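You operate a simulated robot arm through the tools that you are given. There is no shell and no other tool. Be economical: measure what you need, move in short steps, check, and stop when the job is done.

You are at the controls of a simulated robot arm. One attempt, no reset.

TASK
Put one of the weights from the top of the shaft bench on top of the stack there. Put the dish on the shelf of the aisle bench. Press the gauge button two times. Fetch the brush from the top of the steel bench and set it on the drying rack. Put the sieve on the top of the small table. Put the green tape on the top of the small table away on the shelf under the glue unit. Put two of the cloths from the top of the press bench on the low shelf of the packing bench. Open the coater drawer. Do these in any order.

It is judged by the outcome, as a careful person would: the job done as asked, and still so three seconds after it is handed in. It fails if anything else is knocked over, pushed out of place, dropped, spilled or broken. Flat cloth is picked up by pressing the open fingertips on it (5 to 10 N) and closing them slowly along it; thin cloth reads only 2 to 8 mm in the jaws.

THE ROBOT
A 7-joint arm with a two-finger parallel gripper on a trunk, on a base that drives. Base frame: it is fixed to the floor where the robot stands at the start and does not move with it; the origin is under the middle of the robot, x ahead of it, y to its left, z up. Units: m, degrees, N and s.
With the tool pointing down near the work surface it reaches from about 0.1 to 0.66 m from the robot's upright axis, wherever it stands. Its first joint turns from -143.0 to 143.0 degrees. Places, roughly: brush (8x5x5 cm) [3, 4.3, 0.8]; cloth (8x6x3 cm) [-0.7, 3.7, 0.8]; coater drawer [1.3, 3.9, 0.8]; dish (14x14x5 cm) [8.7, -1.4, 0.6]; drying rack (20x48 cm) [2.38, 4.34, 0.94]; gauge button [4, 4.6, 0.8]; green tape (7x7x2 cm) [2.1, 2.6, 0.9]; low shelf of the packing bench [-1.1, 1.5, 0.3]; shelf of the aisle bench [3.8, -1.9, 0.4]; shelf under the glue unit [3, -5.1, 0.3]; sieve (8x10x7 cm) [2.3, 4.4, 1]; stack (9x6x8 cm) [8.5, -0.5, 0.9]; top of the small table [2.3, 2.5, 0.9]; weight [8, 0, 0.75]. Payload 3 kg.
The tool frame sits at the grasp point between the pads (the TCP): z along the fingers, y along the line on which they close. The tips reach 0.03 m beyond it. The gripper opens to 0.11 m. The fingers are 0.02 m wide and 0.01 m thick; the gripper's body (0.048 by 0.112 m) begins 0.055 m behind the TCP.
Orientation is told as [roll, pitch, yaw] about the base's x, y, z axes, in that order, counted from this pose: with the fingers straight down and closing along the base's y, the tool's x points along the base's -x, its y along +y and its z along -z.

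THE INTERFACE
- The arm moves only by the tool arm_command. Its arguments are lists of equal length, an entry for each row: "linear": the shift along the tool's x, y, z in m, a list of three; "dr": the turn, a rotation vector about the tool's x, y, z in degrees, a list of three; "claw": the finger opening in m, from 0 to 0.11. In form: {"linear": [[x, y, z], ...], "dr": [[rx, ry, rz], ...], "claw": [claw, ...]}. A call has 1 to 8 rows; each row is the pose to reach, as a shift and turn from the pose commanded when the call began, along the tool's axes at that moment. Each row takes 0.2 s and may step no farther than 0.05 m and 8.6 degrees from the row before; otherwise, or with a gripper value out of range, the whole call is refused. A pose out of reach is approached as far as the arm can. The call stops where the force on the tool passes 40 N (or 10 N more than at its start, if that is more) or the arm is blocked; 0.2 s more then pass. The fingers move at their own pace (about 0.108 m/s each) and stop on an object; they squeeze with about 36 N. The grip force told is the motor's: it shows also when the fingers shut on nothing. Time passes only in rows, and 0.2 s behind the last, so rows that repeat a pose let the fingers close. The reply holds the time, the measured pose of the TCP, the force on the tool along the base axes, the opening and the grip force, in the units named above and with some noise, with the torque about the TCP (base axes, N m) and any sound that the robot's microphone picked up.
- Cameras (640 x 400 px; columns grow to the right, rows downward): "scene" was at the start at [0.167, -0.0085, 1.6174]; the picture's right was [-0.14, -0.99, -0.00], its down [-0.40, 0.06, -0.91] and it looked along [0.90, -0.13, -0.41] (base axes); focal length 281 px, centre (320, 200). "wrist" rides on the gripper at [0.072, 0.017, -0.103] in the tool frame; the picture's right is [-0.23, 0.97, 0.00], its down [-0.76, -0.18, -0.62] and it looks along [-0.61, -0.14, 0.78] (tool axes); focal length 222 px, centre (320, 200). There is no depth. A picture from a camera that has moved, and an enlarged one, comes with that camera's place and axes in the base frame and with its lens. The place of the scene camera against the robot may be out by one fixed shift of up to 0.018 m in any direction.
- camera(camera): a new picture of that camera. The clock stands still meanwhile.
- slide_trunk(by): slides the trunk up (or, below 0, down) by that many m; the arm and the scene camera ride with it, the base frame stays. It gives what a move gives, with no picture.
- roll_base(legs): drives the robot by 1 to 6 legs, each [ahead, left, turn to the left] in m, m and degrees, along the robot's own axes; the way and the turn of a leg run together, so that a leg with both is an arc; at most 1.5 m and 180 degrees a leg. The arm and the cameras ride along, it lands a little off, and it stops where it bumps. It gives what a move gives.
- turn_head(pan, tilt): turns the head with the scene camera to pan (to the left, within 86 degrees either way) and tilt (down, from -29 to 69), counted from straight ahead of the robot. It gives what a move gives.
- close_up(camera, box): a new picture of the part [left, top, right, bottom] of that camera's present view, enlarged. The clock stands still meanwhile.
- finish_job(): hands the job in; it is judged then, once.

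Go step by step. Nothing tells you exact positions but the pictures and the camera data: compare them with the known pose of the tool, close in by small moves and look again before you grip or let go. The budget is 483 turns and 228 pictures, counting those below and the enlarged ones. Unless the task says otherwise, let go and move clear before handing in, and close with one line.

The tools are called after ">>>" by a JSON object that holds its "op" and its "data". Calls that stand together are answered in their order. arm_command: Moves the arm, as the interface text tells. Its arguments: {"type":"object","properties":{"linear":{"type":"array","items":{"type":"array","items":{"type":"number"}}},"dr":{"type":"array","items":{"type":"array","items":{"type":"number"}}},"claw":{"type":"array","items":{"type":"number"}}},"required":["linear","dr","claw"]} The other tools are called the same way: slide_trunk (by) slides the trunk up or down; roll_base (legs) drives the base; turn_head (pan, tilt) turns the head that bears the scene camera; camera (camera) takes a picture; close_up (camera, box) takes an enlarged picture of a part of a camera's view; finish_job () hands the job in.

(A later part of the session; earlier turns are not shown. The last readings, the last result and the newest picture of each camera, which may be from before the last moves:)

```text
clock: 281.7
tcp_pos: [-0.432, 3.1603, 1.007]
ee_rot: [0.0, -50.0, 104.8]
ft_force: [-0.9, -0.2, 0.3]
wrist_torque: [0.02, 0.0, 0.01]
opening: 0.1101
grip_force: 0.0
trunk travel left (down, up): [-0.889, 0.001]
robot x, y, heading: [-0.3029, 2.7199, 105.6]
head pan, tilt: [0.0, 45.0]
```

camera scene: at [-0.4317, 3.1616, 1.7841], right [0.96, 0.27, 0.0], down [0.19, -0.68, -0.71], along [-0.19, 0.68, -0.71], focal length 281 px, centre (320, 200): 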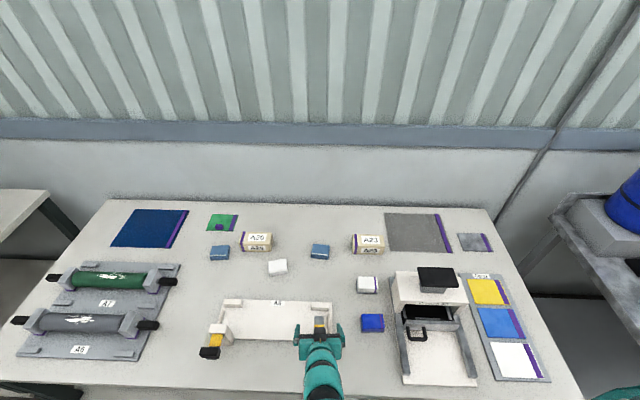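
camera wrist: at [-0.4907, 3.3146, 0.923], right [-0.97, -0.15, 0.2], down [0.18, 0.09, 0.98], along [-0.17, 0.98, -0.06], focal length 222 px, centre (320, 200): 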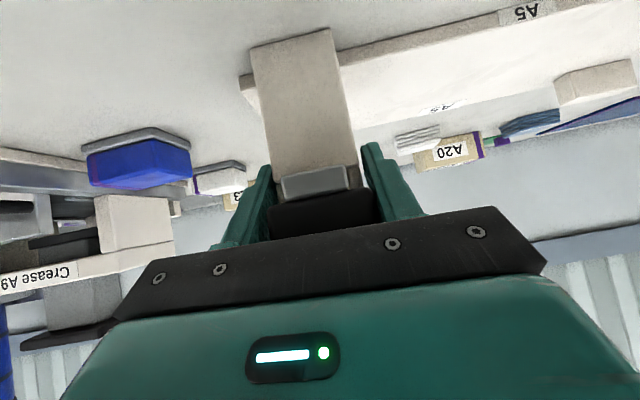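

Clear height. Drive ahead 0.29 toward the bench.

>>> {"op": "roll_base", "data": {"legs": [[0.29, 0, 0]]}}

>>> {"op": "arm_command", "data": {"linear": [[-0.0257, 0, 0.0306], [-0.051, 0, 0.061], [-0.077, 0, 0.092], [-0.103, 0, 0.1226], [-0.1285, 0, 0.153], [-0.154, 0, 0.184], [-0.18, 0, 0.2145], [-0.205, 0, 0.245]], "dr": [[0, 0, 0], [0, 0, 0], [0, 0, 0], [0, 0, 0], [0, 0, 0], [0, 0, 0], [0, 0, 0], [0, 0, 0]], "claw": [0.11, 0.11, 0.11, 0.11, 0.11, 0.11, 0.11, 0.11]}}

>>> {"op": "camera", "data": {"camera": "wrist"}}

```text
clock: 283.7
tcp_pos: [-0.5081, 3.4392, 1.0052]
ee_rot: [0.0, -50.1, 104.8]
ft_force: [0.2, 0.3, -0.8]
wrist_torque: [-0.01, 0.0, 0.03]
opening: 0.11
grip_force: 0.1
trunk travel left (down, up): [-0.889, 0.001]
robot x, y, heading: [-0.3812, 2.9982, 105.7]
head pan, tilt: [0.0, 45.0]
```

```text
clock: 285.5
tcp_pos: [-0.5888, 3.7498, 1.0045]
ee_rot: [0.0, -50.0, 104.6]
ft_force: [0.6, -0.1, -0.8]
wrist_torque: [0.01, 0.01, -0.02]
opening: 0.1102
grip_force: 0.1
trunk travel left (down, up): [-0.889, 0.001]
robot x, y, heading: [-0.3826, 2.9966, 105.4]
head pan, tilt: [0.0, 45.0]
```

```text
100 pictures are left
camera wrist: at [-0.5747, 3.6237, 1.0142], right [-0.98, -0.1, 0.17], down [0.17, 0.06, 0.98], along [-0.11, 0.99, -0.04], focal length 222 px, centre (320, 200)
```

wrist: 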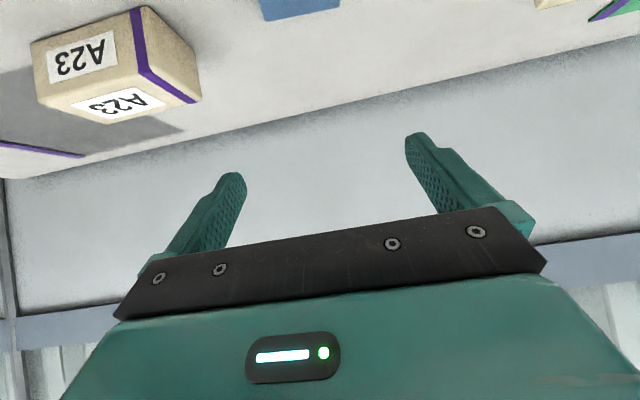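

Reach is sufficient. Descend 10 cm towards the cloth and look.

>>> {"op": "arm_command", "data": {"linear": [[0.0233, 0.003, 0.0241], [0.0466, 0.006, 0.0482], [0.0698, 0.0086, 0.0723]], "dr": [[0, 0, 0], [0, 0, 0], [0, 0, 0]], "claw": [0.11, 0.11, 0.11]}}

>>> {"op": "camera", "data": {"camera": "wrist"}}

```text
clock: 286.3
tcp_pos: [-0.5974, 3.7574, 0.906]
ee_rot: [0.0, -50.2, 104.6]
ft_force: [0.3, -0.5, -0.7]
wrist_torque: [-0.02, 0.04, 0.0]
opening: 0.11
grip_force: 0.1
trunk travel left (down, up): [-0.889, 0.001]
robot x, y, heading: [-0.3805, 2.9965, 105.6]
head pan, tilt: [0.0, 45.0]
```

```text
99 pictures are left
camera wrist: at [-0.5838, 3.631, 0.9161], right [-0.98, -0.1, 0.17], down [0.17, 0.05, 0.98], along [-0.11, 0.99, -0.04], focal length 222 px, centre (320, 200)
```

wrist: 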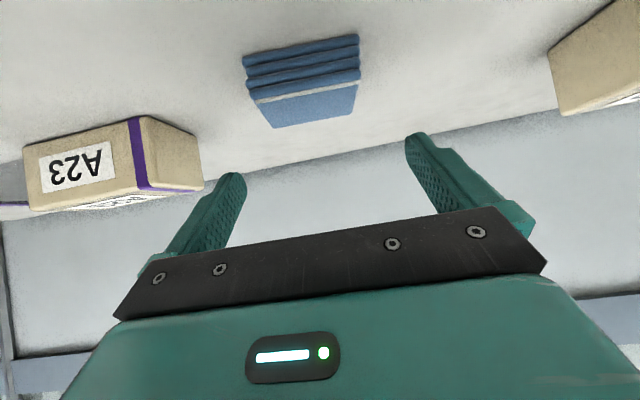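

Cloth centre ≈(-0.604, 3.778). Descend to grasp height.

>>> {"op": "arm_command", "data": {"linear": [[0.015, 0.001, 0.017], [0.028, 0.001, 0.032], [0.035, 0.001, 0.04], [0.0385, 0.001, 0.0443]], "dr": [[0, 0, 0], [0, 0, 0], [0, 0, 0], [0, 0, 0]], "claw": [0.11, 0.11, 0.11, 0.11]}}

>>> {"op": "camera", "data": {"camera": "wrist"}}

```text
clock: 287.3
tcp_pos: [-0.6008, 3.7603, 0.865]
ee_rot: [0.0, -50.1, 104.5]
ft_force: [-0.6, 0.0, 0.3]
wrist_torque: [0.01, -0.02, 0.01]
opening: 0.1101
grip_force: 0.2
out of reach, approached as far as the arm can: row 3, 4
trunk travel left (down, up): [-0.889, 0.001]
robot x, y, heading: [-0.3851, 3.0002, 105.5]
head pan, tilt: [0.0, 45.0]
```

```text
98 pictures are left
camera wrist: at [-0.5876, 3.6354, 0.875], right [-0.98, -0.11, 0.17], down [0.17, 0.06, 0.98], along [-0.11, 0.99, -0.04], focal length 222 px, centre (320, 200)
```

wrist: 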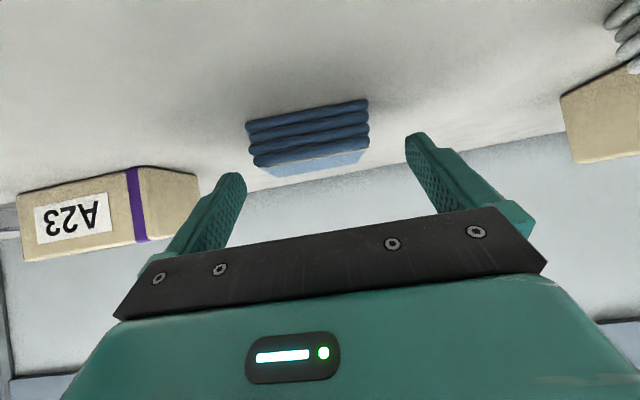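

At the reach limit; lower the trunk 1.6 cm instead.

>>> {"op": "slide_trunk", "data": {"by": -0.016}}

>>> {"op": "camera", "data": {"camera": "wrist"}}

```text
clock: 287.9
tcp_pos: [-0.6022, 3.7618, 0.8484]
ee_rot: [0.2, -50.1, 104.6]
ft_force: [0.0, -0.3, -0.8]
wrist_torque: [0.04, 0.0, -0.03]
opening: 0.1099
grip_force: 0.1
trunk travel left (down, up): [-0.873, 0.017]
robot x, y, heading: [-0.38, 3.0007, 105.7]
head pan, tilt: [0.0, 45.0]
```

```text
97 pictures are left
camera wrist: at [-0.5874, 3.6352, 0.8595], right [-0.98, -0.1, 0.17], down [0.17, 0.05, 0.98], along [-0.11, 0.99, -0.04], focal length 222 px, centre (320, 200)
```

wrist: 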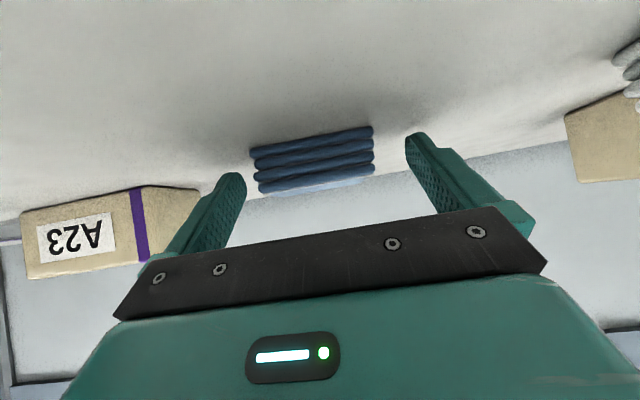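

Cloth's near edge is barely within the pads; nudge the base 1.8 cm ahead.

>>> {"op": "roll_base", "data": {"legs": [[0.018, 0, 0]]}}

>>> {"op": "camera", "data": {"camera": "wrist"}}

```text
clock: 288.7
tcp_pos: [-0.6065, 3.7794, 0.8489]
ee_rot: [-0.1, -50.1, 104.6]
ft_force: [0.2, 0.5, 0.0]
wrist_torque: [0.04, -0.07, 0.0]
opening: 0.11
grip_force: 0.1
trunk travel left (down, up): [-0.873, 0.017]
robot x, y, heading: [-0.3853, 3.0166, 105.4]
head pan, tilt: [0.0, 45.0]
```

```text
96 pictures are left
camera wrist: at [-0.5925, 3.6537, 0.8585], right [-0.98, -0.1, 0.17], down [0.17, 0.06, 0.98], along [-0.11, 0.99, -0.04], focal length 222 px, centre (320, 200)
```

wrist: 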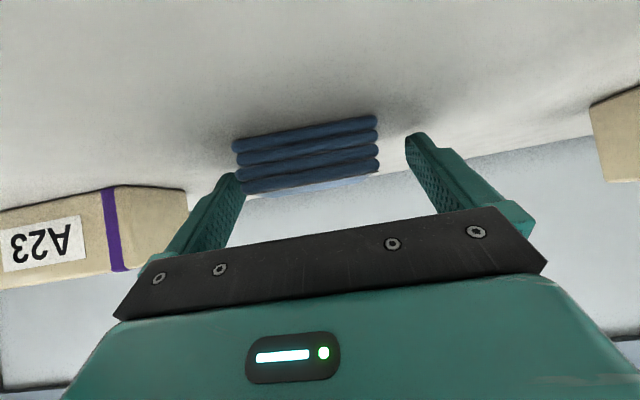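

Good depth now. Close on the cloth and check the opening.

>>> {"op": "arm_command", "data": {"linear": [[0, 0, 0], [0, 0, 0], [0, 0, 0], [0, 0, 0]], "dr": [[0, 0, 0], [0, 0, 0], [0, 0, 0], [0, 0, 0]], "claw": [0.09, 0.05, 0.0, 0.0]}}

```text
clock: 289.7
tcp_pos: [-0.6059, 3.7795, 0.8492]
ee_rot: [0.1, -50.2, 104.4]
ft_force: [-0.6, 1.4, 4.4]
wrist_torque: [0.05, -0.05, 0.01]
opening: 0.0712
grip_force: 36.3
trunk travel left (down, up): [-0.873, 0.017]
robot x, y, heading: [-0.386, 3.0166, 105.4]
head pan, tilt: [0.0, 45.0]
```

Gripped. Lift 16 cm.

>>> {"op": "arm_command", "data": {"linear": [[-0.0077, 0, -0.0064], [-0.023, 0, -0.0193], [-0.046, 0, -0.0386], [-0.069, 0, -0.058], [-0.095, 0, -0.08], [-0.1225, 0, -0.103]], "dr": [[0, 0, 0], [0, 0, 0], [0, 0, 0], [0, 0, 0], [0, 0, 0], [0, 0, 0]], "claw": [0, 0, 0, 0, 0, 0]}}

>>> {"op": "camera", "data": {"camera": "wrist"}}

```text
clock: 291.1
tcp_pos: [-0.6066, 3.7772, 1.0113]
ee_rot: [0.1, -50.0, 104.6]
ft_force: [0.8, 0.1, -1.3]
wrist_torque: [0.01, 0.02, 0.0]
opening: 0.0714
grip_force: 36.0
trunk travel left (down, up): [-0.873, 0.017]
robot x, y, heading: [-0.39, 3.0152, 105.6]
head pan, tilt: [0.0, 45.0]
```

```text
95 pictures are left
camera wrist: at [-0.5931, 3.6516, 1.0211], right [-0.98, -0.1, 0.17], down [0.17, 0.06, 0.98], along [-0.11, 0.99, -0.04], focal length 222 px, centre (320, 200)
```

wrist: 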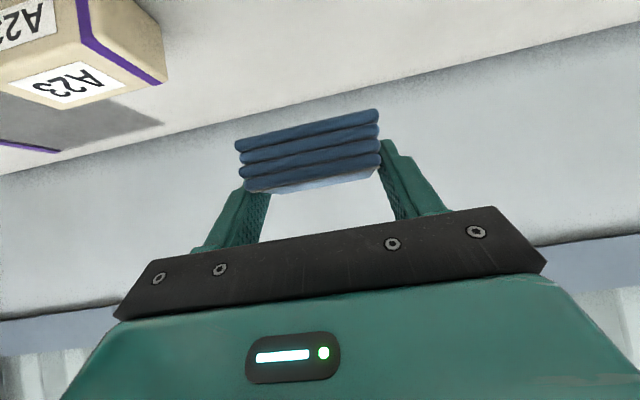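

Held. Back off with the arm high.

>>> {"op": "roll_base", "data": {"legs": [[-0.48, 0, 0]]}}

>>> {"op": "arm_command", "data": {"linear": [[0.0257, 0, -0.0306], [0.051, 0, -0.061], [0.077, 0, -0.092], [0.103, 0, -0.1226], [0.1285, 0, -0.153], [0.154, 0, -0.184], [0.18, 0, -0.2145], [0.19, 0, -0.226]], "dr": [[0, 0, 0], [0, 0, 0], [0, 0, 0], [0, 0, 0], [0, 0, 0], [0, 0, 0], [0, 0, 0], [0, 0, 0]], "claw": [0, 0, 0, 0, 0, 0, 0, 0]}}

```text
clock: 293.9
tcp_pos: [-0.4851, 3.3216, 1.0118]
ee_rot: [0.2, -50.1, 105.0]
ft_force: [0.4, 0.5, -0.8]
wrist_torque: [0.0, -0.04, 0.03]
opening: 0.0712
grip_force: 35.6
trunk travel left (down, up): [-0.873, 0.017]
robot x, y, heading: [-0.259, 2.5652, 105.9]
head pan, tilt: [0.0, 45.0]
```

```text
clock: 295.7
tcp_pos: [-0.4074, 3.0362, 1.0119]
ee_rot: [-0.1, -50.1, 105.0]
ft_force: [0.1, 0.5, -0.5]
wrist_torque: [-0.02, 0.02, -0.01]
opening: 0.071
grip_force: 36.2
trunk travel left (down, up): [-0.873, 0.017]
robot x, y, heading: [-0.2585, 2.5615, 105.6]
head pan, tilt: [0.0, 45.0]
```

Move left to the middle of the aisle, then turn around.

>>> {"op": "roll_base", "data": {"legs": [[0.22, 0.65, 0], [0, 0, 90], [0, 0, 88]]}}

>>> {"op": "camera", "data": {"camera": "scene"}}

```text
clock: 307.3
tcp_pos: [-0.7929, 2.1177, 1.0117]
ee_rot: [-0.1, -50.2, -73.0]
ft_force: [0.2, 0.8, -0.3]
wrist_torque: [0.0, 0.0, 0.0]
opening: 0.0712
grip_force: 35.9
trunk travel left (down, up): [-0.873, 0.017]
robot x, y, heading: [-0.9584, 2.5876, -72.3]
head pan, tilt: [0.0, 45.0]
```

```text
94 pictures are left
camera scene: at [-0.9133, 2.4382, 1.7671], right [-0.95, -0.31, 0.0], down [-0.22, 0.67, -0.71], along [0.22, -0.67, -0.71], focal length 281 px, centre (320, 200)
```

scene: 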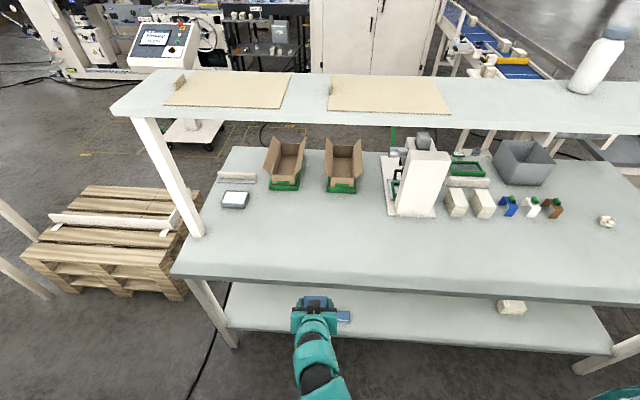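

I'll place it beside the first cloth, slightly to the left. Shift left 5 cm and lower the trunk.

>>> {"op": "roll_base", "data": {"legs": [[0, 0.05, -3]]}}

>>> {"op": "slide_trunk", "data": {"by": -0.4}}

>>> {"op": "slide_trunk", "data": {"by": -0.22}}

>>> {"op": "camera", "data": {"camera": "scene"}}

```text
clock: 308.2
tcp_pos: [-0.7652, 2.1245, 1.0127]
ee_rot: [-0.2, -50.2, -75.8]
ft_force: [0.4, -0.1, -0.3]
wrist_torque: [0.02, 0.02, -0.03]
opening: 0.0705
grip_force: 35.7
trunk travel left (down, up): [-0.873, 0.017]
robot x, y, heading: [-0.9071, 2.6022, -74.9]
head pan, tilt: [0.0, 45.0]
```

```text
clock: 312.0
tcp_pos: [-0.7674, 2.1253, 0.6124]
ee_rot: [0.0, -50.1, -76.0]
ft_force: [-0.3, -0.6, -0.8]
wrist_torque: [-0.01, 0.04, -0.05]
opening: 0.071
grip_force: 36.0
trunk travel left (down, up): [-0.473, 0.417]
robot x, y, heading: [-0.9056, 2.6007, -75.1]
head pan, tilt: [0.0, 45.0]
```

```text
clock: 314.4
tcp_pos: [-0.7678, 2.1231, 0.3925]
ee_rot: [0.1, -50.2, -76.0]
ft_force: [-0.3, 0.3, -0.7]
wrist_torque: [0.01, -0.01, -0.02]
opening: 0.0708
grip_force: 36.0
trunk travel left (down, up): [-0.253, 0.637]
robot x, y, heading: [-0.9105, 2.6015, -75.2]
head pan, tilt: [0.0, 45.0]
```

```text
93 pictures are left
camera scene: at [-0.8716, 2.4506, 1.1472], right [-0.97, -0.26, 0.0], down [-0.18, 0.68, -0.71], along [0.18, -0.68, -0.71], focal length 281 px, centre (320, 200)
```

scene: 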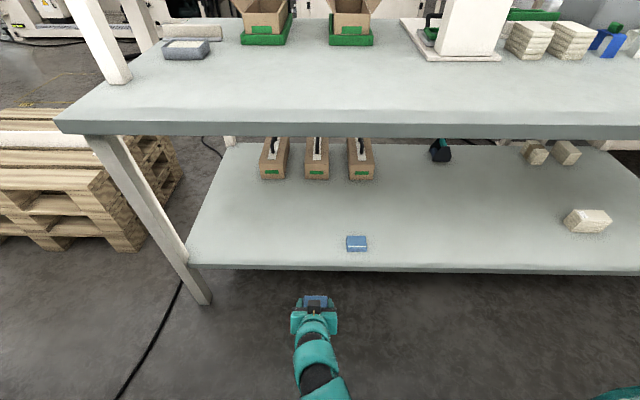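

Gap is fine (15 cm from the first). Drive ahead 0.33.

>>> {"op": "roll_base", "data": {"legs": [[0.32, 0, 0]]}}

>>> {"op": "camera", "data": {"camera": "wrist"}}

```text
clock: 316.5
tcp_pos: [-0.6867, 1.818, 0.3931]
ee_rot: [0.2, -50.0, -76.1]
ft_force: [-0.2, 0.2, 0.0]
wrist_torque: [0.02, 0.01, 0.02]
opening: 0.0708
grip_force: 35.8
trunk travel left (down, up): [-0.253, 0.637]
robot x, y, heading: [-0.8275, 2.2958, -75.4]
head pan, tilt: [0.0, 45.0]
```

```text
92 pictures are left
camera wrist: at [-0.702, 1.9425, 0.4019], right [0.98, 0.09, 0.17], down [-0.17, -0.05, 0.98], along [0.1, -0.99, -0.04], focal length 222 px, centre (320, 200)
```

wrist: 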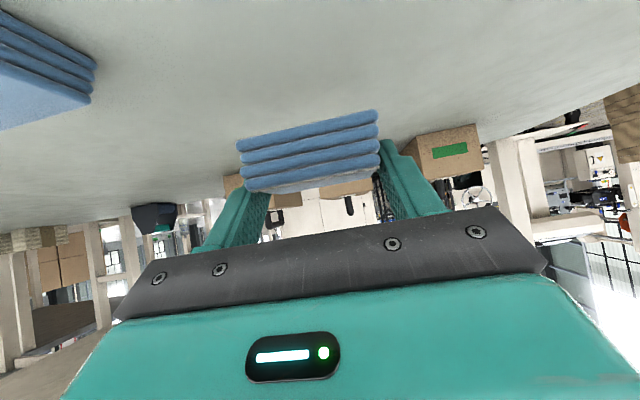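

Lower to contact.

>>> {"op": "arm_command", "data": {"linear": [[0.019, 0, 0.016], [0.034, 0, 0.0289], [0.0406, 0, 0.0341], [0.0437, 0, 0.0366], [0.046, 0, 0.0386], [0.0483, 0, 0.0405], [0.0506, 0, 0.0424], [0.0529, 0, 0.0444]], "dr": [[0, 0, 0], [0, 0, 0], [0, 0, 0], [0, 0, 0], [0, 0, 0], [0, 0, 0], [0, 0, 0], [0, 0, 0]], "claw": [0, 0, 0, 0, 0, 0, 0, 0]}}

```text
clock: 318.4
tcp_pos: [-0.6873, 1.8138, 0.3287]
ee_rot: [0.3, -50.9, -76.2]
ft_force: [-1.9, 2.9, 19.2]
wrist_torque: [0.14, 0.17, -0.01]
opening: 0.0711
grip_force: 36.3
trunk travel left (down, up): [-0.253, 0.637]
robot x, y, heading: [-0.8264, 2.2939, -75.1]
head pan, tilt: [0.0, 45.0]
stopped in row 8: the force on the tool passed its limit at 40 N (the readings are from after the stop); the commanded pose is now the measured one
```

Contact. Release and withdraw.

>>> {"op": "arm_command", "data": {"linear": [[-0.0015, 0, -0.0013], [-0.0015, 0, -0.0013], [-0.0015, 0, -0.0013], [-0.0015, 0, -0.03], [-0.0015, 0, -0.07], [-0.0015, 0, -0.11]], "dr": [[0, 0, 0], [0, 0, 0], [0, 0, 0], [0, 0, 0], [0, 0, 0], [0, 0, 0]], "claw": [0.09, 0.11, 0.11, 0.11, 0.11, 0.11]}}

>>> {"op": "roll_base", "data": {"legs": [[-0.38, 0, 0]]}}

>>> {"op": "camera", "data": {"camera": "scene"}}

```text
clock: 320.0
tcp_pos: [-0.6948, 1.8599, 0.4596]
ee_rot: [-14.7, -63.8, -59.2]
ft_force: [-0.8, 0.3, -0.3]
wrist_torque: [-0.03, -0.01, 0.06]
opening: 0.1099
grip_force: 0.1
trunk travel left (down, up): [-0.253, 0.637]
robot x, y, heading: [-0.8236, 2.2941, -75.4]
head pan, tilt: [0.0, 45.0]
stopped in row 6: the arm was blocked; the commanded pose is now the measured one
```

```text
clock: 322.4
tcp_pos: [-0.7925, 2.2229, 0.4577]
ee_rot: [-14.0, -63.4, -60.0]
ft_force: [0.2, -0.8, 0.4]
wrist_torque: [0.01, -0.03, 0.04]
opening: 0.1103
grip_force: 0.1
trunk travel left (down, up): [-0.253, 0.637]
robot x, y, heading: [-0.9213, 2.6595, -75.4]
head pan, tilt: [0.0, 45.0]
```

```text
91 pictures are left
camera scene: at [-0.8894, 2.5002, 1.1461], right [-0.97, -0.25, -0.01], down [-0.18, 0.69, -0.7], along [0.18, -0.68, -0.71], focal length 281 px, centre (320, 200)
```

scene: 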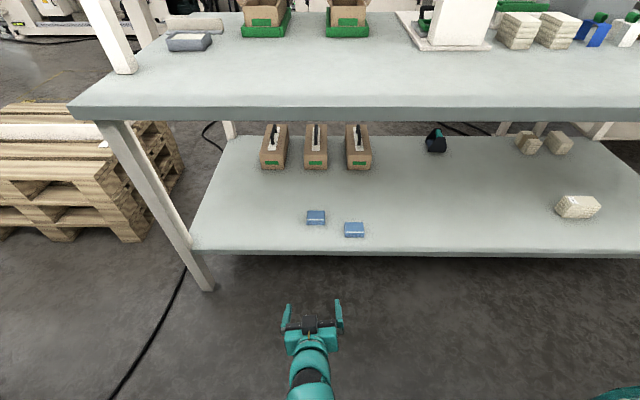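

Both cloths are on the low shelf. Raise the trunk and straighten the tool.

>>> {"op": "slide_trunk", "data": {"by": 0.4}}

>>> {"op": "slide_trunk", "data": {"by": 0.235}}

>>> {"op": "arm_command", "data": {"linear": [[-0.015, 0, 0.03], [-0.03, 0, 0.06], [-0.045, 0, 0.09]], "dr": [[-5, 0, 0], [-10, 0, 0], [-14, 0, 0]], "claw": [0.11, 0.11, 0.11]}}

>>> {"op": "arm_command", "data": {"linear": [[0, 0, 0], [0, 0, 0], [0, 0, 0], [0, 0, 0], [0, 0, 0], [0, 0, 0], [0, 0, 0], [0, 0, 0]], "dr": [[0, 8, 0], [0, 16, 0], [0, 24, 0], [0, 32, 0], [0, 40, 0], [0, 48, 0], [0, 56, 0], [0, 63.4, 0]], "claw": [0.11, 0.11, 0.11, 0.11, 0.11, 0.11, 0.11, 0.11]}}

```text
clock: 326.2
tcp_pos: [-0.7913, 2.2244, 0.8579]
ee_rot: [-14.5, -63.4, -59.6]
ft_force: [-0.2, -0.2, 0.7]
wrist_torque: [0.0, -0.01, -0.01]
opening: 0.1098
grip_force: 0.1
trunk travel left (down, up): [-0.653, 0.237]
robot x, y, heading: [-0.9266, 2.6607, -75.1]
head pan, tilt: [0.0, 45.0]
```

```text
clock: 328.7
tcp_pos: [-0.7919, 2.2267, 1.0944]
ee_rot: [-14.9, -63.8, -59.2]
ft_force: [-0.2, -0.3, 0.4]
wrist_torque: [-0.01, 0.0, 0.02]
opening: 0.1101
grip_force: 0.0
trunk travel left (down, up): [-0.888, 0.002]
robot x, y, heading: [-0.9215, 2.6599, -75.6]
head pan, tilt: [0.0, 45.0]
```

```text
clock: 329.5
tcp_pos: [-0.7603, 2.1289, 1.0987]
ee_rot: [-1.0, -63.9, -59.1]
ft_force: [0.2, 0.6, -0.9]
wrist_torque: [0.0, -0.01, 0.01]
opening: 0.1099
grip_force: 0.0
trunk travel left (down, up): [-0.888, 0.002]
robot x, y, heading: [-0.9264, 2.6592, -75.2]
head pan, tilt: [0.0, 45.0]
```

```text
clock: 331.3
tcp_pos: [-0.7627, 2.1322, 1.08]
ee_rot: [-0.6, -0.7, -60.0]
ft_force: [-0.6, -0.4, 0.4]
wrist_torque: [0.04, 0.01, -0.05]
opening: 0.11
grip_force: 0.2
out of reach, approached as far as the arm can: row 8
trunk travel left (down, up): [-0.888, 0.002]
robot x, y, heading: [-0.9215, 2.6599, -75.2]
head pan, tilt: [0.0, 45.0]
```

>>> {"op": "arm_command", "data": {"linear": [[0.02, 0, 0.03], [0.04, 0, 0.06], [0.06, 0, 0.09], [0.08, 0, 0.12]], "dr": [[0, 0, 5], [0, 0, 10], [0, 0, 15], [0, 0, 15]], "claw": [0.11, 0.11, 0.11, 0.11]}}

```text
clock: 332.3
tcp_pos: [-0.8044, 2.1999, 0.9586]
ee_rot: [-0.3, -0.4, -75.2]
ft_force: [1.0, 0.1, 0.2]
wrist_torque: [0.03, -0.01, 0.01]
opening: 0.11
grip_force: 0.0
trunk travel left (down, up): [-0.888, 0.002]
robot x, y, heading: [-0.9232, 2.6597, -75.4]
head pan, tilt: [0.0, 45.0]
```

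Now to the green tape on the small table. Turn east and drive along the aisle.

>>> {"op": "roll_base", "data": {"legs": [[0, 0, 83], [1.4, 0, 0], [1.1, 0, 0]]}}

>>> {"op": "camera", "data": {"camera": "scene"}}

```text
clock: 348.1
tcp_pos: [2.0248, 3.1542, 0.9598]
ee_rot: [-0.2, -0.6, 10.8]
ft_force: [0.8, -0.6, 0.1]
wrist_torque: [0.0, 0.0, -0.01]
opening: 0.1098
grip_force: 0.1
trunk travel left (down, up): [-0.888, 0.002]
robot x, y, heading: [1.5571, 3.0688, 10.5]
head pan, tilt: [0.0, 45.0]
```

```text
90 pictures are left
camera scene: at [1.7102, 3.1033, 1.7821], right [0.18, -0.98, 0.0], down [-0.7, -0.13, -0.71], along [0.7, 0.13, -0.71], focal length 281 px, centre (320, 200)
```

scene: 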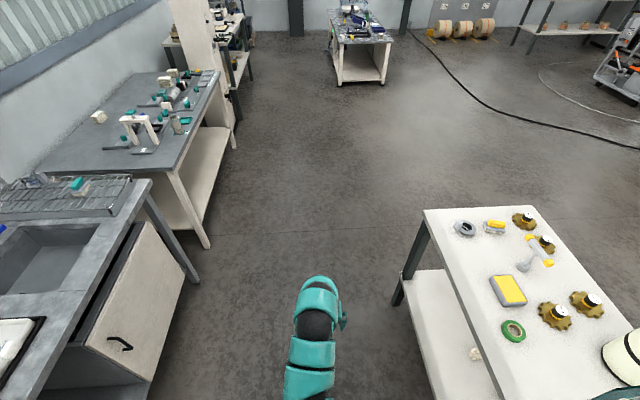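

>>> {"op": "roll_base", "data": {"legs": [[0.42, 0, 0], [0, 0, -84]]}}

>>> {"op": "camera", "data": {"camera": "wrist"}}

>>> {"op": "camera", "data": {"camera": "scene"}}

```text
clock: 354.3
tcp_pos: [2.0933, 2.6862, 0.9586]
ee_rot: [-0.3, -0.5, -73.9]
ft_force: [-0.5, 0.5, -0.4]
wrist_torque: [0.0, 0.0, 0.03]
opening: 0.1099
grip_force: 0.1
trunk travel left (down, up): [-0.888, 0.002]
robot x, y, heading: [1.9664, 3.1428, -74.2]
head pan, tilt: [0.0, 45.0]
```

```text
89 pictures are left
camera wrist: at [2.0896, 2.7614, 1.06], right [1.0, 0.05, 0.0], down [0.04, -0.78, 0.63], along [0.03, -0.63, -0.78], focal length 222 px, centre (320, 200)
```

wrist: 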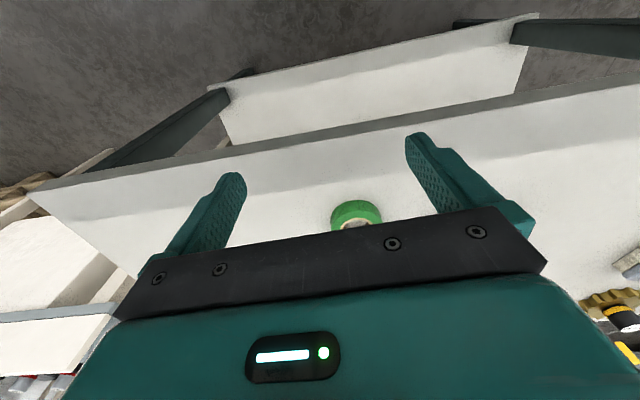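

```text
88 pictures are left
camera scene: at [2.0059, 2.9939, 1.7821], right [-0.96, -0.27, 0.0], down [-0.19, 0.68, -0.71], along [0.19, -0.68, -0.71], focal length 281 px, centre (320, 200)
```

scene: 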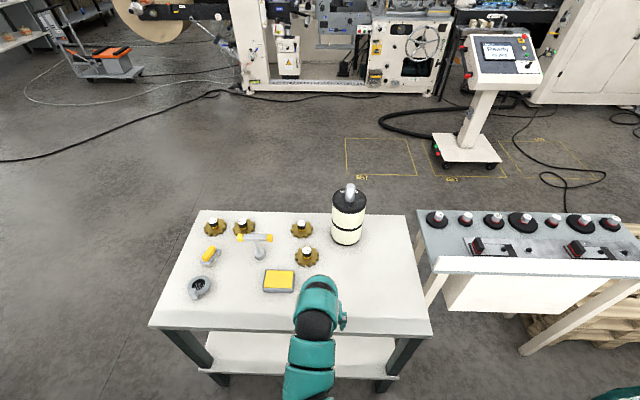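

Tape at about (2.135, 2.575). Tilt the tool forward again (useful for the low shelf later).

>>> {"op": "arm_command", "data": {"linear": [[0, 0, 0], [0, 0, 0], [0, 0, 0], [0, 0, 0], [0, 0, 0], [0, 0, 0]], "dr": [[0, -8, 0], [0, -16, 0], [0, -24, 0], [0, -32, 0], [0, -40, 0], [0, -47, 0]], "claw": [0.11, 0.11, 0.11, 0.11, 0.11, 0.11]}}

>>> {"op": "camera", "data": {"camera": "wrist"}}

```text
clock: 355.7
tcp_pos: [2.0948, 2.6862, 0.9581]
ee_rot: [-0.5, -47.7, -73.7]
ft_force: [0.5, 0.1, -0.6]
wrist_torque: [0.04, 0.0, -0.03]
opening: 0.1101
grip_force: 0.1
trunk travel left (down, up): [-0.888, 0.002]
robot x, y, heading: [1.9656, 3.1433, -74.3]
head pan, tilt: [0.0, 45.0]
```

```text
87 pictures are left
camera wrist: at [2.0752, 2.811, 0.9741], right [0.98, 0.12, 0.16], down [-0.15, -0.1, 0.98], along [0.14, -0.99, -0.08], focal length 222 px, centre (320, 200)
```

wrist: 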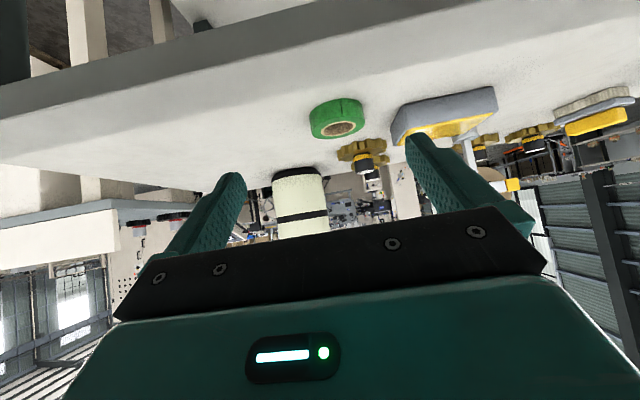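

Tape ≈(2.137, 2.582). Approach with the opening narrowed to 95 mm because the sponge is near.

>>> {"op": "arm_command", "data": {"linear": [[-0.02, 0.004, 0.03], [-0.04, 0.008, 0.06], [-0.0455, 0.011, 0.094]], "dr": [[0, 0, 0], [0, 0, 0], [0, 0, 0]], "claw": [0.095, 0.095, 0.095]}}

>>> {"op": "camera", "data": {"camera": "wrist"}}

```text
clock: 356.5
tcp_pos: [2.1316, 2.5936, 0.9277]
ee_rot: [-0.5, -47.5, -73.5]
ft_force: [0.4, -0.3, -0.5]
wrist_torque: [0.01, 0.0, -0.02]
opening: 0.0952
grip_force: 0.1
trunk travel left (down, up): [-0.888, 0.002]
robot x, y, heading: [1.9691, 3.1455, -74.3]
head pan, tilt: [0.0, 45.0]
```

```text
86 pictures are left
camera wrist: at [2.1114, 2.7182, 0.9436], right [0.98, 0.12, 0.16], down [-0.15, -0.1, 0.98], along [0.14, -0.99, -0.08], focal length 222 px, centre (320, 200)
```

wrist: 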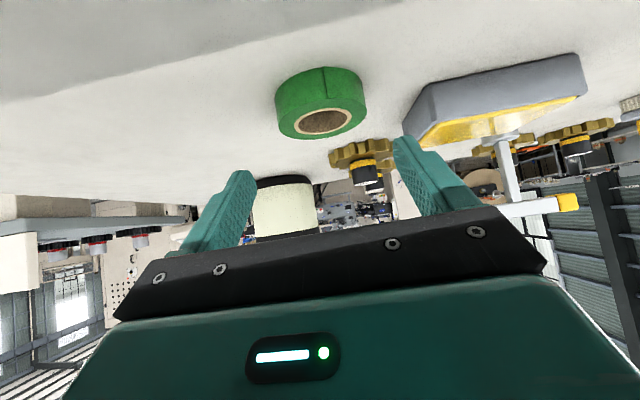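

>>> {"op": "arm_command", "data": {"linear": [[0.012, 0.005, 0.018], [0.018, 0.005, 0.026], [0.0226, 0.005, 0.0312], [0.0245, 0.005, 0.033], [0.0265, 0.005, 0.0347]], "dr": [[0, 0, 0], [0, 0, 0], [0, 0, 0], [0, 0, 0], [0, 0, 0]], "claw": [0.095, 0.095, 0.095, 0.095, 0.095]}}

>>> {"op": "camera", "data": {"camera": "wrist"}}

```text
clock: 357.7
tcp_pos: [2.1382, 2.5868, 0.8881]
ee_rot: [-0.4, -47.8, -73.8]
ft_force: [0.4, 0.2, 12.0]
wrist_torque: [0.01, -0.66, 0.06]
opening: 0.0948
grip_force: 0.0
trunk travel left (down, up): [-0.888, 0.002]
robot x, y, heading: [1.9689, 3.1436, -74.1]
head pan, tilt: [0.0, 45.0]
```

```text
85 pictures are left
camera wrist: at [2.1192, 2.7115, 0.9026], right [0.98, 0.12, 0.16], down [-0.15, -0.1, 0.98], along [0.14, -0.99, -0.08], focal length 222 px, centre (320, 200)
```

wrist: 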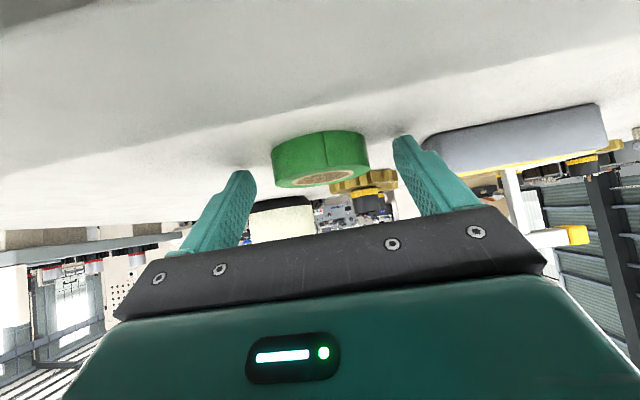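

Contact with the table; raise 1.5 mm and close.

>>> {"op": "arm_command", "data": {"linear": [[-0.0015, 0, -0.0015], [-0.0015, 0, -0.0015], [-0.0015, 0, -0.0015], [-0.0015, 0, -0.0015]], "dr": [[0, 0, 0], [0, 0, 0], [0, 0, 0], [0, 0, 0]], "claw": [0.08, 0.05, 0.0, 0.0]}}

>>> {"op": "camera", "data": {"camera": "wrist"}}

```text
clock: 358.7
tcp_pos: [2.1383, 2.5869, 0.8889]
ee_rot: [-0.5, -47.5, -73.6]
ft_force: [0.0, 1.3, 8.7]
wrist_torque: [-0.01, -0.33, -0.01]
opening: 0.0588
grip_force: 36.6
trunk travel left (down, up): [-0.888, 0.002]
robot x, y, heading: [1.9682, 3.1454, -74.1]
head pan, tilt: [0.0, 45.0]
```

```text
84 pictures are left
camera wrist: at [2.1192, 2.712, 0.9031], right [0.98, 0.12, 0.16], down [-0.15, -0.1, 0.98], along [0.14, -0.99, -0.08], focal length 222 px, centre (320, 200)
```

wrist: 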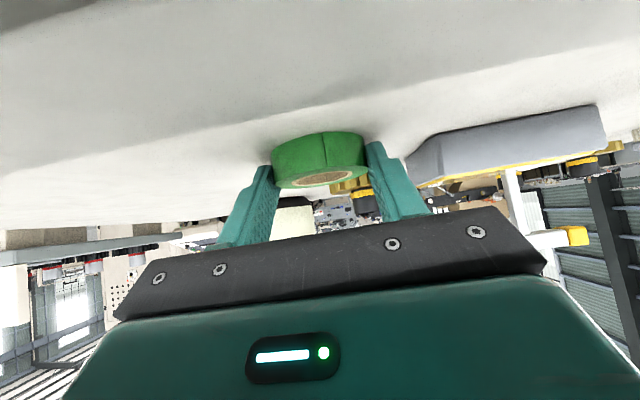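

Lift slowly and check.

>>> {"op": "arm_command", "data": {"linear": [[-0.004, 0, -0.0034], [-0.011, 0, -0.01], [-0.022, 0, -0.02], [-0.044, 0, -0.04], [-0.066, 0, -0.06], [-0.0885, 0, -0.081]], "dr": [[0, 0, 0], [0, 0, 0], [0, 0, 0], [0, 0, 0], [0, 0, 0], [0, 0, 0]], "claw": [0, 0, 0, 0, 0, 0]}}

>>> {"op": "camera", "data": {"camera": "wrist"}}

```text
clock: 360.1
tcp_pos: [2.1391, 2.5877, 1.0081]
ee_rot: [-0.4, -47.4, -73.7]
ft_force: [0.5, -0.2, -0.6]
wrist_torque: [-0.03, -0.04, 0.01]
opening: 0.0588
grip_force: 36.1
trunk travel left (down, up): [-0.888, 0.002]
robot x, y, heading: [1.9682, 3.1451, -74.2]
head pan, tilt: [0.0, 45.0]
```

```text
83 pictures are left
camera wrist: at [2.1203, 2.7121, 1.0243], right [0.98, 0.12, 0.16], down [-0.15, -0.1, 0.98], along [0.14, -0.99, -0.08], focal length 222 px, centre (320, 200)
```

wrist: 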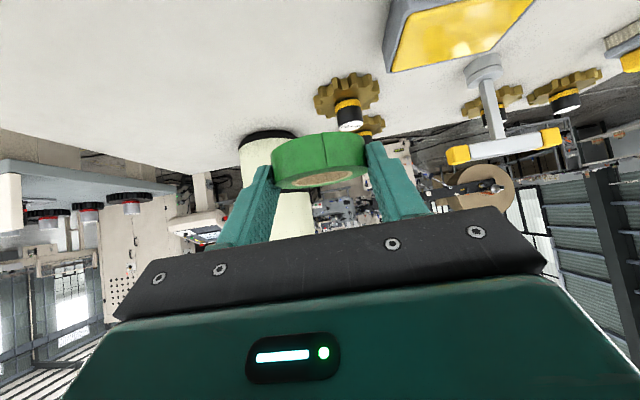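

Tape held. Back off, turn east, go around the small table and look south for a route to the glue unit.

>>> {"op": "roll_base", "data": {"legs": [[-0.2, 0, 0], [0, 0, 80], [1.3, 0, 0]]}}

>>> {"op": "roll_base", "data": {"legs": [[0, 0, -90], [1.3, 0, 0], [0.6, 0, 0]]}}

>>> {"op": "turn_head", "data": {"pan": 0, "tilt": 18}}

>>> {"op": "camera", "data": {"camera": "scene"}}

```text
clock: 371.3
tcp_pos: [3.7813, 3.5631, 1.0094]
ee_rot: [-0.5, -47.5, 6.8]
ft_force: [-0.7, 0.1, -0.3]
wrist_torque: [0.01, 0.04, -0.04]
opening: 0.059
grip_force: 36.3
trunk travel left (down, up): [-0.888, 0.002]
robot x, y, heading: [3.2003, 3.4856, 6.2]
head pan, tilt: [0.0, 45.0]
```

```text
clock: 384.6
tcp_pos: [3.5201, 1.0445, 1.0076]
ee_rot: [-0.5, -47.5, -82.3]
ft_force: [-0.1, -0.5, -0.8]
wrist_torque: [-0.01, 0.01, -0.02]
opening: 0.0588
grip_force: 35.9
trunk travel left (down, up): [-0.888, 0.002]
robot x, y, heading: [3.4316, 1.6211, -83.0]
head pan, tilt: [0.0, 45.0]
```

```text
clock: 385.5
tcp_pos: [3.5198, 1.0457, 1.0076]
ee_rot: [-0.4, -47.5, -82.3]
ft_force: [0.5, 0.4, -1.1]
wrist_torque: [-0.01, 0.01, 0.0]
opening: 0.0588
grip_force: 36.2
trunk travel left (down, up): [-0.888, 0.002]
robot x, y, heading: [3.4339, 1.6228, -82.5]
head pan, tilt: [0.0, 18.0]
```

```text
82 pictures are left
camera scene: at [3.4494, 1.4544, 1.824], right [-0.99, -0.12, 0.0], down [-0.04, 0.31, -0.95], along [0.12, -0.94, -0.31], focal length 281 px, centre (320, 200)
```

scene: 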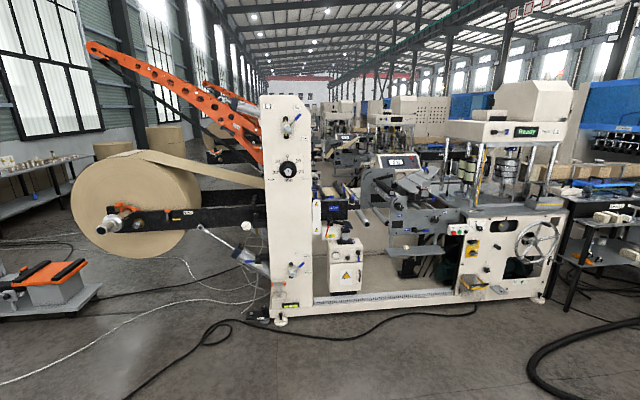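

The machine line blocks the south; the passage is likely on the east side past the paper roll. I drive east and look.

>>> {"op": "roll_base", "data": {"legs": [[0, 0, 80], [1.5, 0, 0], [1.5, 0, 0]]}}

>>> {"op": "turn_head", "data": {"pan": -50, "tilt": 18}}

>>> {"op": "camera", "data": {"camera": "scene"}}

>>> {"op": "turn_head", "data": {"pan": 10, "tilt": 18}}

>>> {"op": "camera", "data": {"camera": "scene"}}

```text
clock: 403.6
tcp_pos: [7.0617, 1.4468, 1.0086]
ee_rot: [-0.4, -47.5, -2.1]
ft_force: [-0.4, 0.8, -1.2]
wrist_torque: [-0.02, 0.01, -0.01]
opening: 0.0586
grip_force: 35.4
trunk travel left (down, up): [-0.888, 0.002]
robot x, y, heading: [6.4787, 1.4601, -3.0]
head pan, tilt: [0.0, 18.0]
```

```text
clock: 404.7
tcp_pos: [7.0614, 1.4468, 1.0078]
ee_rot: [-0.4, -47.5, -2.2]
ft_force: [0.3, -0.8, -0.2]
wrist_torque: [0.0, 0.04, -0.01]
opening: 0.0585
grip_force: 36.0
trunk travel left (down, up): [-0.888, 0.002]
robot x, y, heading: [6.4782, 1.456, -2.8]
head pan, tilt: [-50.0, 18.0]
```

```text
81 pictures are left
camera scene: at [6.6108, 1.3865, 1.824], right [-0.8, -0.61, 0.0], down [-0.19, 0.25, -0.95], along [0.58, -0.76, -0.31], focal length 281 px, centre (320, 200)
```

scene: 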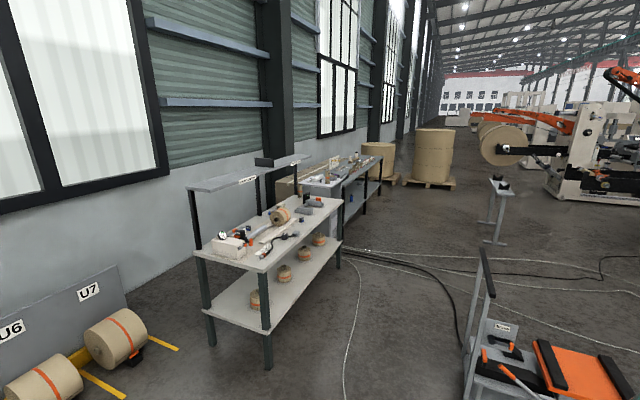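

```text
clock: 406.0
tcp_pos: [7.0619, 1.4469, 1.0088]
ee_rot: [-0.3, -47.4, -2.0]
ft_force: [-0.3, 0.2, -1.0]
wrist_torque: [0.01, 0.01, 0.01]
opening: 0.0586
grip_force: 36.2
trunk travel left (down, up): [-0.888, 0.002]
robot x, y, heading: [6.4775, 1.4586, -3.1]
head pan, tilt: [10.0, 18.0]
```

```text
80 pictures are left
camera scene: at [6.6468, 1.4724, 1.8241], right [0.13, -0.99, 0.0], down [-0.31, -0.04, -0.95], along [0.94, 0.12, -0.31], focal length 281 px, centre (320, 200)
```

scene: 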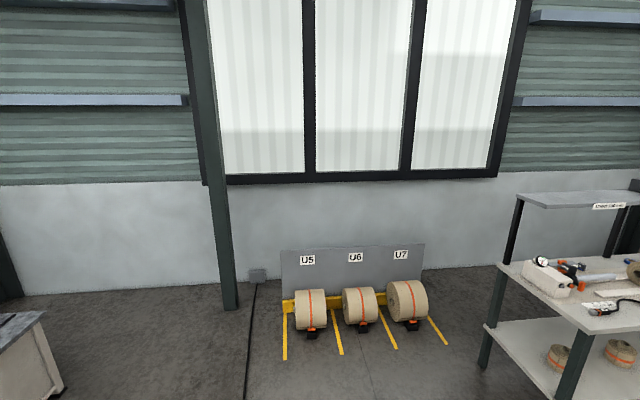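

I see the shaft bench on the left (east) and an aisle leading south between it and the orange cart. Drive into that aisle.

>>> {"op": "roll_base", "data": {"legs": [[0.5, 0, 0], [0, 0, -75], [1.3, 0, 0]]}}

>>> {"op": "turn_head", "data": {"pan": 0, "tilt": 20}}

>>> {"op": "camera", "data": {"camera": "scene"}}

>>> {"op": "turn_head", "data": {"pan": 60, "tilt": 40}}

>>> {"op": "camera", "data": {"camera": "scene"}}

```text
clock: 418.3
tcp_pos: [7.32, -0.4041, 1.0073]
ee_rot: [-0.4, -47.5, -79.0]
ft_force: [-0.4, 0.4, -0.5]
wrist_torque: [-0.01, 0.0, 0.02]
opening: 0.0587
grip_force: 36.2
trunk travel left (down, up): [-0.888, 0.002]
robot x, y, heading: [7.1991, 0.1699, -79.5]
head pan, tilt: [10.0, 18.0]
```

```text
clock: 419.1
tcp_pos: [7.3194, -0.4039, 1.0091]
ee_rot: [-0.4, -47.5, -79.0]
ft_force: [1.0, 0.3, -0.6]
wrist_torque: [0.0, 0.0, -0.01]
opening: 0.0586
grip_force: 35.9
trunk travel left (down, up): [-0.888, 0.002]
robot x, y, heading: [7.1993, 0.1664, -79.5]
head pan, tilt: [0.0, 20.0]
```

```text
79 pictures are left
camera scene: at [7.2268, 0.0022, 1.8208], right [-0.98, -0.18, 0.0], down [-0.06, 0.34, -0.94], along [0.17, -0.92, -0.34], focal length 281 px, centre (320, 200)
```

scene: 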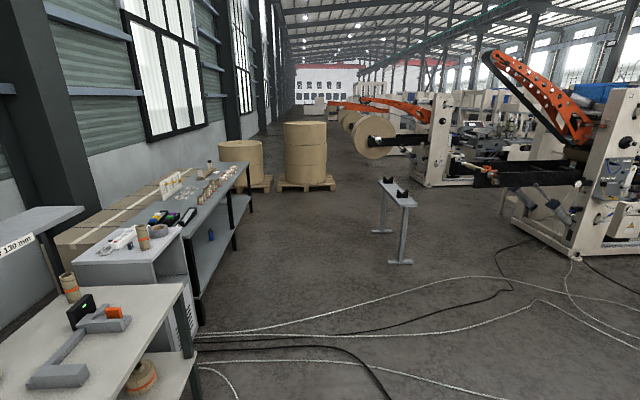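

```text
clock: 420.4
tcp_pos: [7.3209, -0.4034, 1.008]
ee_rot: [-0.4, -47.5, -79.0]
ft_force: [0.7, -0.1, -0.6]
wrist_torque: [0.05, 0.03, 0.01]
opening: 0.0587
grip_force: 36.1
trunk travel left (down, up): [-0.888, 0.002]
robot x, y, heading: [7.1999, 0.1662, -79.3]
head pan, tilt: [60.0, 40.0]
```

```text
78 pictures are left
camera scene: at [7.2901, 0.065, 1.7894], right [-0.34, -0.94, 0.0], down [-0.6, 0.22, -0.77], along [0.72, -0.26, -0.64], focal length 281 px, centre (320, 200)
```

scene: 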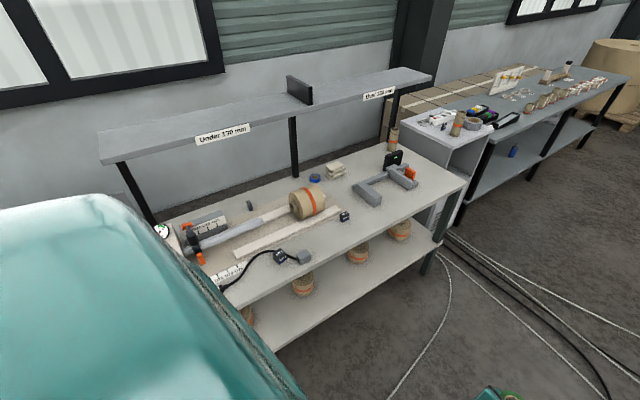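

Now continue south down the aisle (keeping clear of the V-stand) to find the glue unit.

>>> {"op": "turn_head", "data": {"pan": -60, "tilt": 20}}

>>> {"op": "roll_base", "data": {"legs": [[0, 0, -3], [1.5, 0, 0], [1.5, 0, 0], [1.4, 0, 0]]}}

>>> {"op": "camera", "data": {"camera": "scene"}}

```text
clock: 422.4
tcp_pos: [7.3207, -0.4039, 1.0082]
ee_rot: [-0.3, -47.5, -79.0]
ft_force: [-0.6, 0.5, -1.2]
wrist_torque: [-0.03, -0.02, 0.01]
opening: 0.0589
grip_force: 36.6
trunk travel left (down, up): [-0.888, 0.002]
robot x, y, heading: [7.1942, 0.1623, -79.6]
head pan, tilt: [-60.0, 20.0]
```

```text
clock: 443.6
tcp_pos: [7.7851, -4.7372, 1.0082]
ee_rot: [-0.4, -47.5, -82.5]
ft_force: [0.5, 0.0, -0.4]
wrist_torque: [0.03, -0.04, -0.01]
opening: 0.0587
grip_force: 36.0
trunk travel left (down, up): [-0.888, 0.002]
robot x, y, heading: [7.7018, -4.1652, -83.0]
head pan, tilt: [-60.0, 20.0]
```

```text
77 pictures are left
camera scene: at [7.6301, -4.2914, 1.8208], right [-0.6, 0.8, 0.0], down [0.27, 0.21, -0.94], along [-0.75, -0.56, -0.34], focal length 281 px, centre (320, 200)
```

scene: 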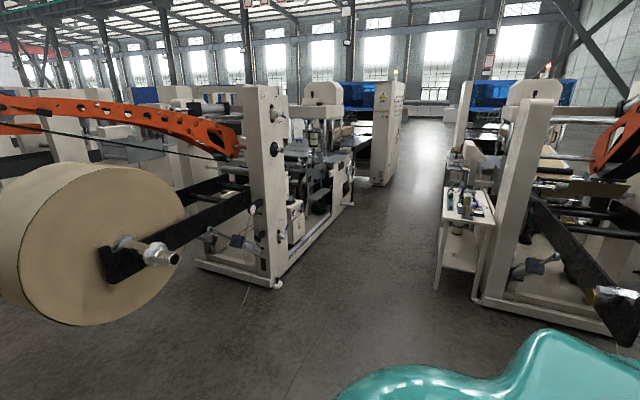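

The aisle between lines 2 and 3 opens here; the glue unit should be further along on its right side. Turn west and drive in.

>>> {"op": "roll_base", "data": {"legs": [[0, 0, -83], [0.9, 0.55, 0], [1.3, 0.06, 0]]}}

>>> {"op": "turn_head", "data": {"pan": -15, "tilt": 25}}

>>> {"op": "camera", "data": {"camera": "scene"}}

```text
clock: 458.7
tcp_pos: [5.1619, -5.4615, 1.0076]
ee_rot: [-0.5, -47.6, -165.0]
ft_force: [0.1, -0.9, 0.1]
wrist_torque: [0.01, 0.0, 0.04]
opening: 0.0587
grip_force: 36.0
trunk travel left (down, up): [-0.888, 0.002]
robot x, y, heading: [5.7255, -5.2997, -165.5]
head pan, tilt: [-60.0, 20.0]
```

```text
clock: 459.8
tcp_pos: [5.163, -5.4608, 1.0083]
ee_rot: [-0.4, -47.6, -165.0]
ft_force: [-0.4, -0.5, -0.4]
wrist_torque: [0.02, 0.02, 0.01]
opening: 0.0586
grip_force: 35.8
trunk travel left (down, up): [-0.888, 0.002]
robot x, y, heading: [5.7247, -5.3032, -165.6]
head pan, tilt: [-15.0, 25.0]
```

```text
76 pictures are left
camera scene: at [5.549, -5.3153, 1.8127], right [0.01, 1.0, 0.0], down [0.42, -0.01, -0.91], along [-0.91, 0.01, -0.42], focal length 281 px, centre (320, 200)
```

scene: 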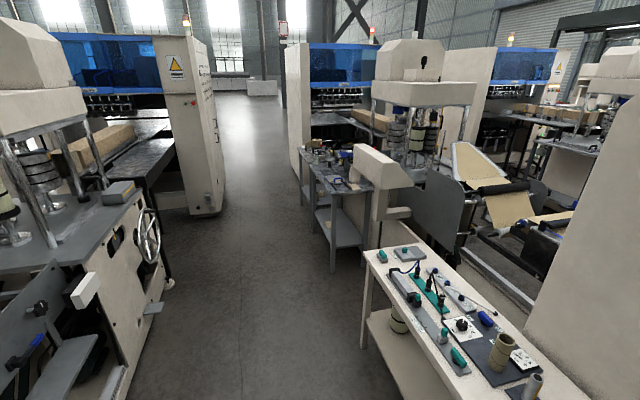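

The glue unit is the grey bench ahead-right with a shelf below. Drive 2.55 m ahead and turn right to face it.

>>> {"op": "roll_base", "data": {"legs": [[1.3, 0, 0], [1.2, 0.05, 0], [0, 0, -90]]}}

>>> {"op": "turn_head", "data": {"pan": 0, "tilt": 45}}

>>> {"op": "camera", "data": {"camera": "scene"}}

>>> {"op": "camera", "data": {"camera": "wrist"}}

```text
clock: 475.6
tcp_pos: [3.2389, -5.3501, 1.0084]
ee_rot: [-0.5, -47.5, 102.1]
ft_force: [0.4, 0.2, -0.6]
wrist_torque: [-0.02, -0.02, -0.01]
opening: 0.0588
grip_force: 36.0
trunk travel left (down, up): [-0.888, 0.002]
robot x, y, heading: [3.368, -5.9231, 101.4]
head pan, tilt: [-15.0, 25.0]
```

```text
clock: 476.4
tcp_pos: [3.2375, -5.3511, 1.0074]
ee_rot: [-0.4, -47.6, 102.0]
ft_force: [0.1, 0.0, -0.3]
wrist_torque: [-0.02, -0.02, -0.02]
opening: 0.0587
grip_force: 35.9
trunk travel left (down, up): [-0.888, 0.002]
robot x, y, heading: [3.3693, -5.9236, 101.7]
head pan, tilt: [0.0, 45.0]
```

```text
75 pictures are left
camera scene: at [3.3319, -5.7557, 1.7822], right [0.98, 0.2, 0.0], down [0.14, -0.69, -0.71], along [-0.14, 0.69, -0.71], focal length 281 px, centre (320, 200)
```

scene: 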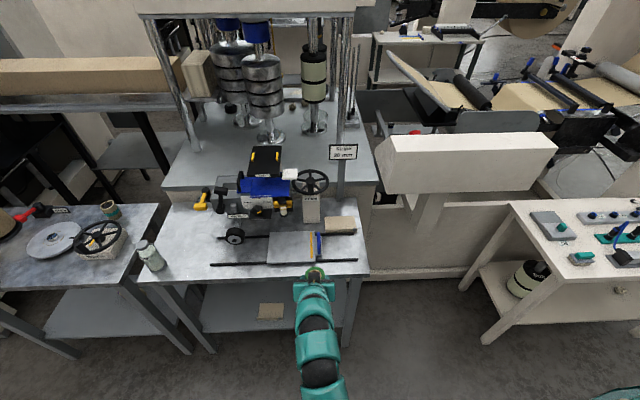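

```text
74 pictures are left
camera wrist: at [3.2457, -5.4765, 1.0239], right [-0.99, -0.05, 0.16], down [0.16, 0.09, 0.98], along [-0.06, 0.99, -0.08], focal length 222 px, centre (320, 200)
```

wrist: 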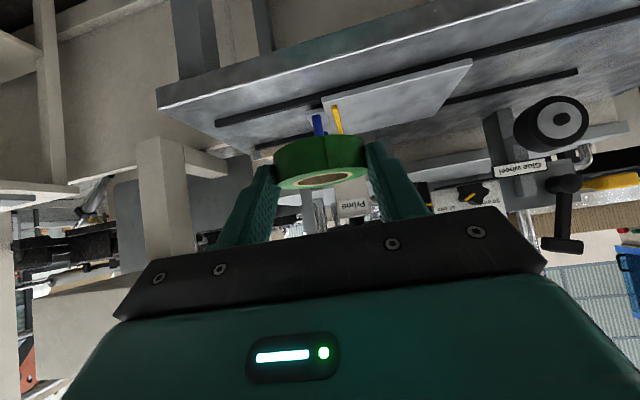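

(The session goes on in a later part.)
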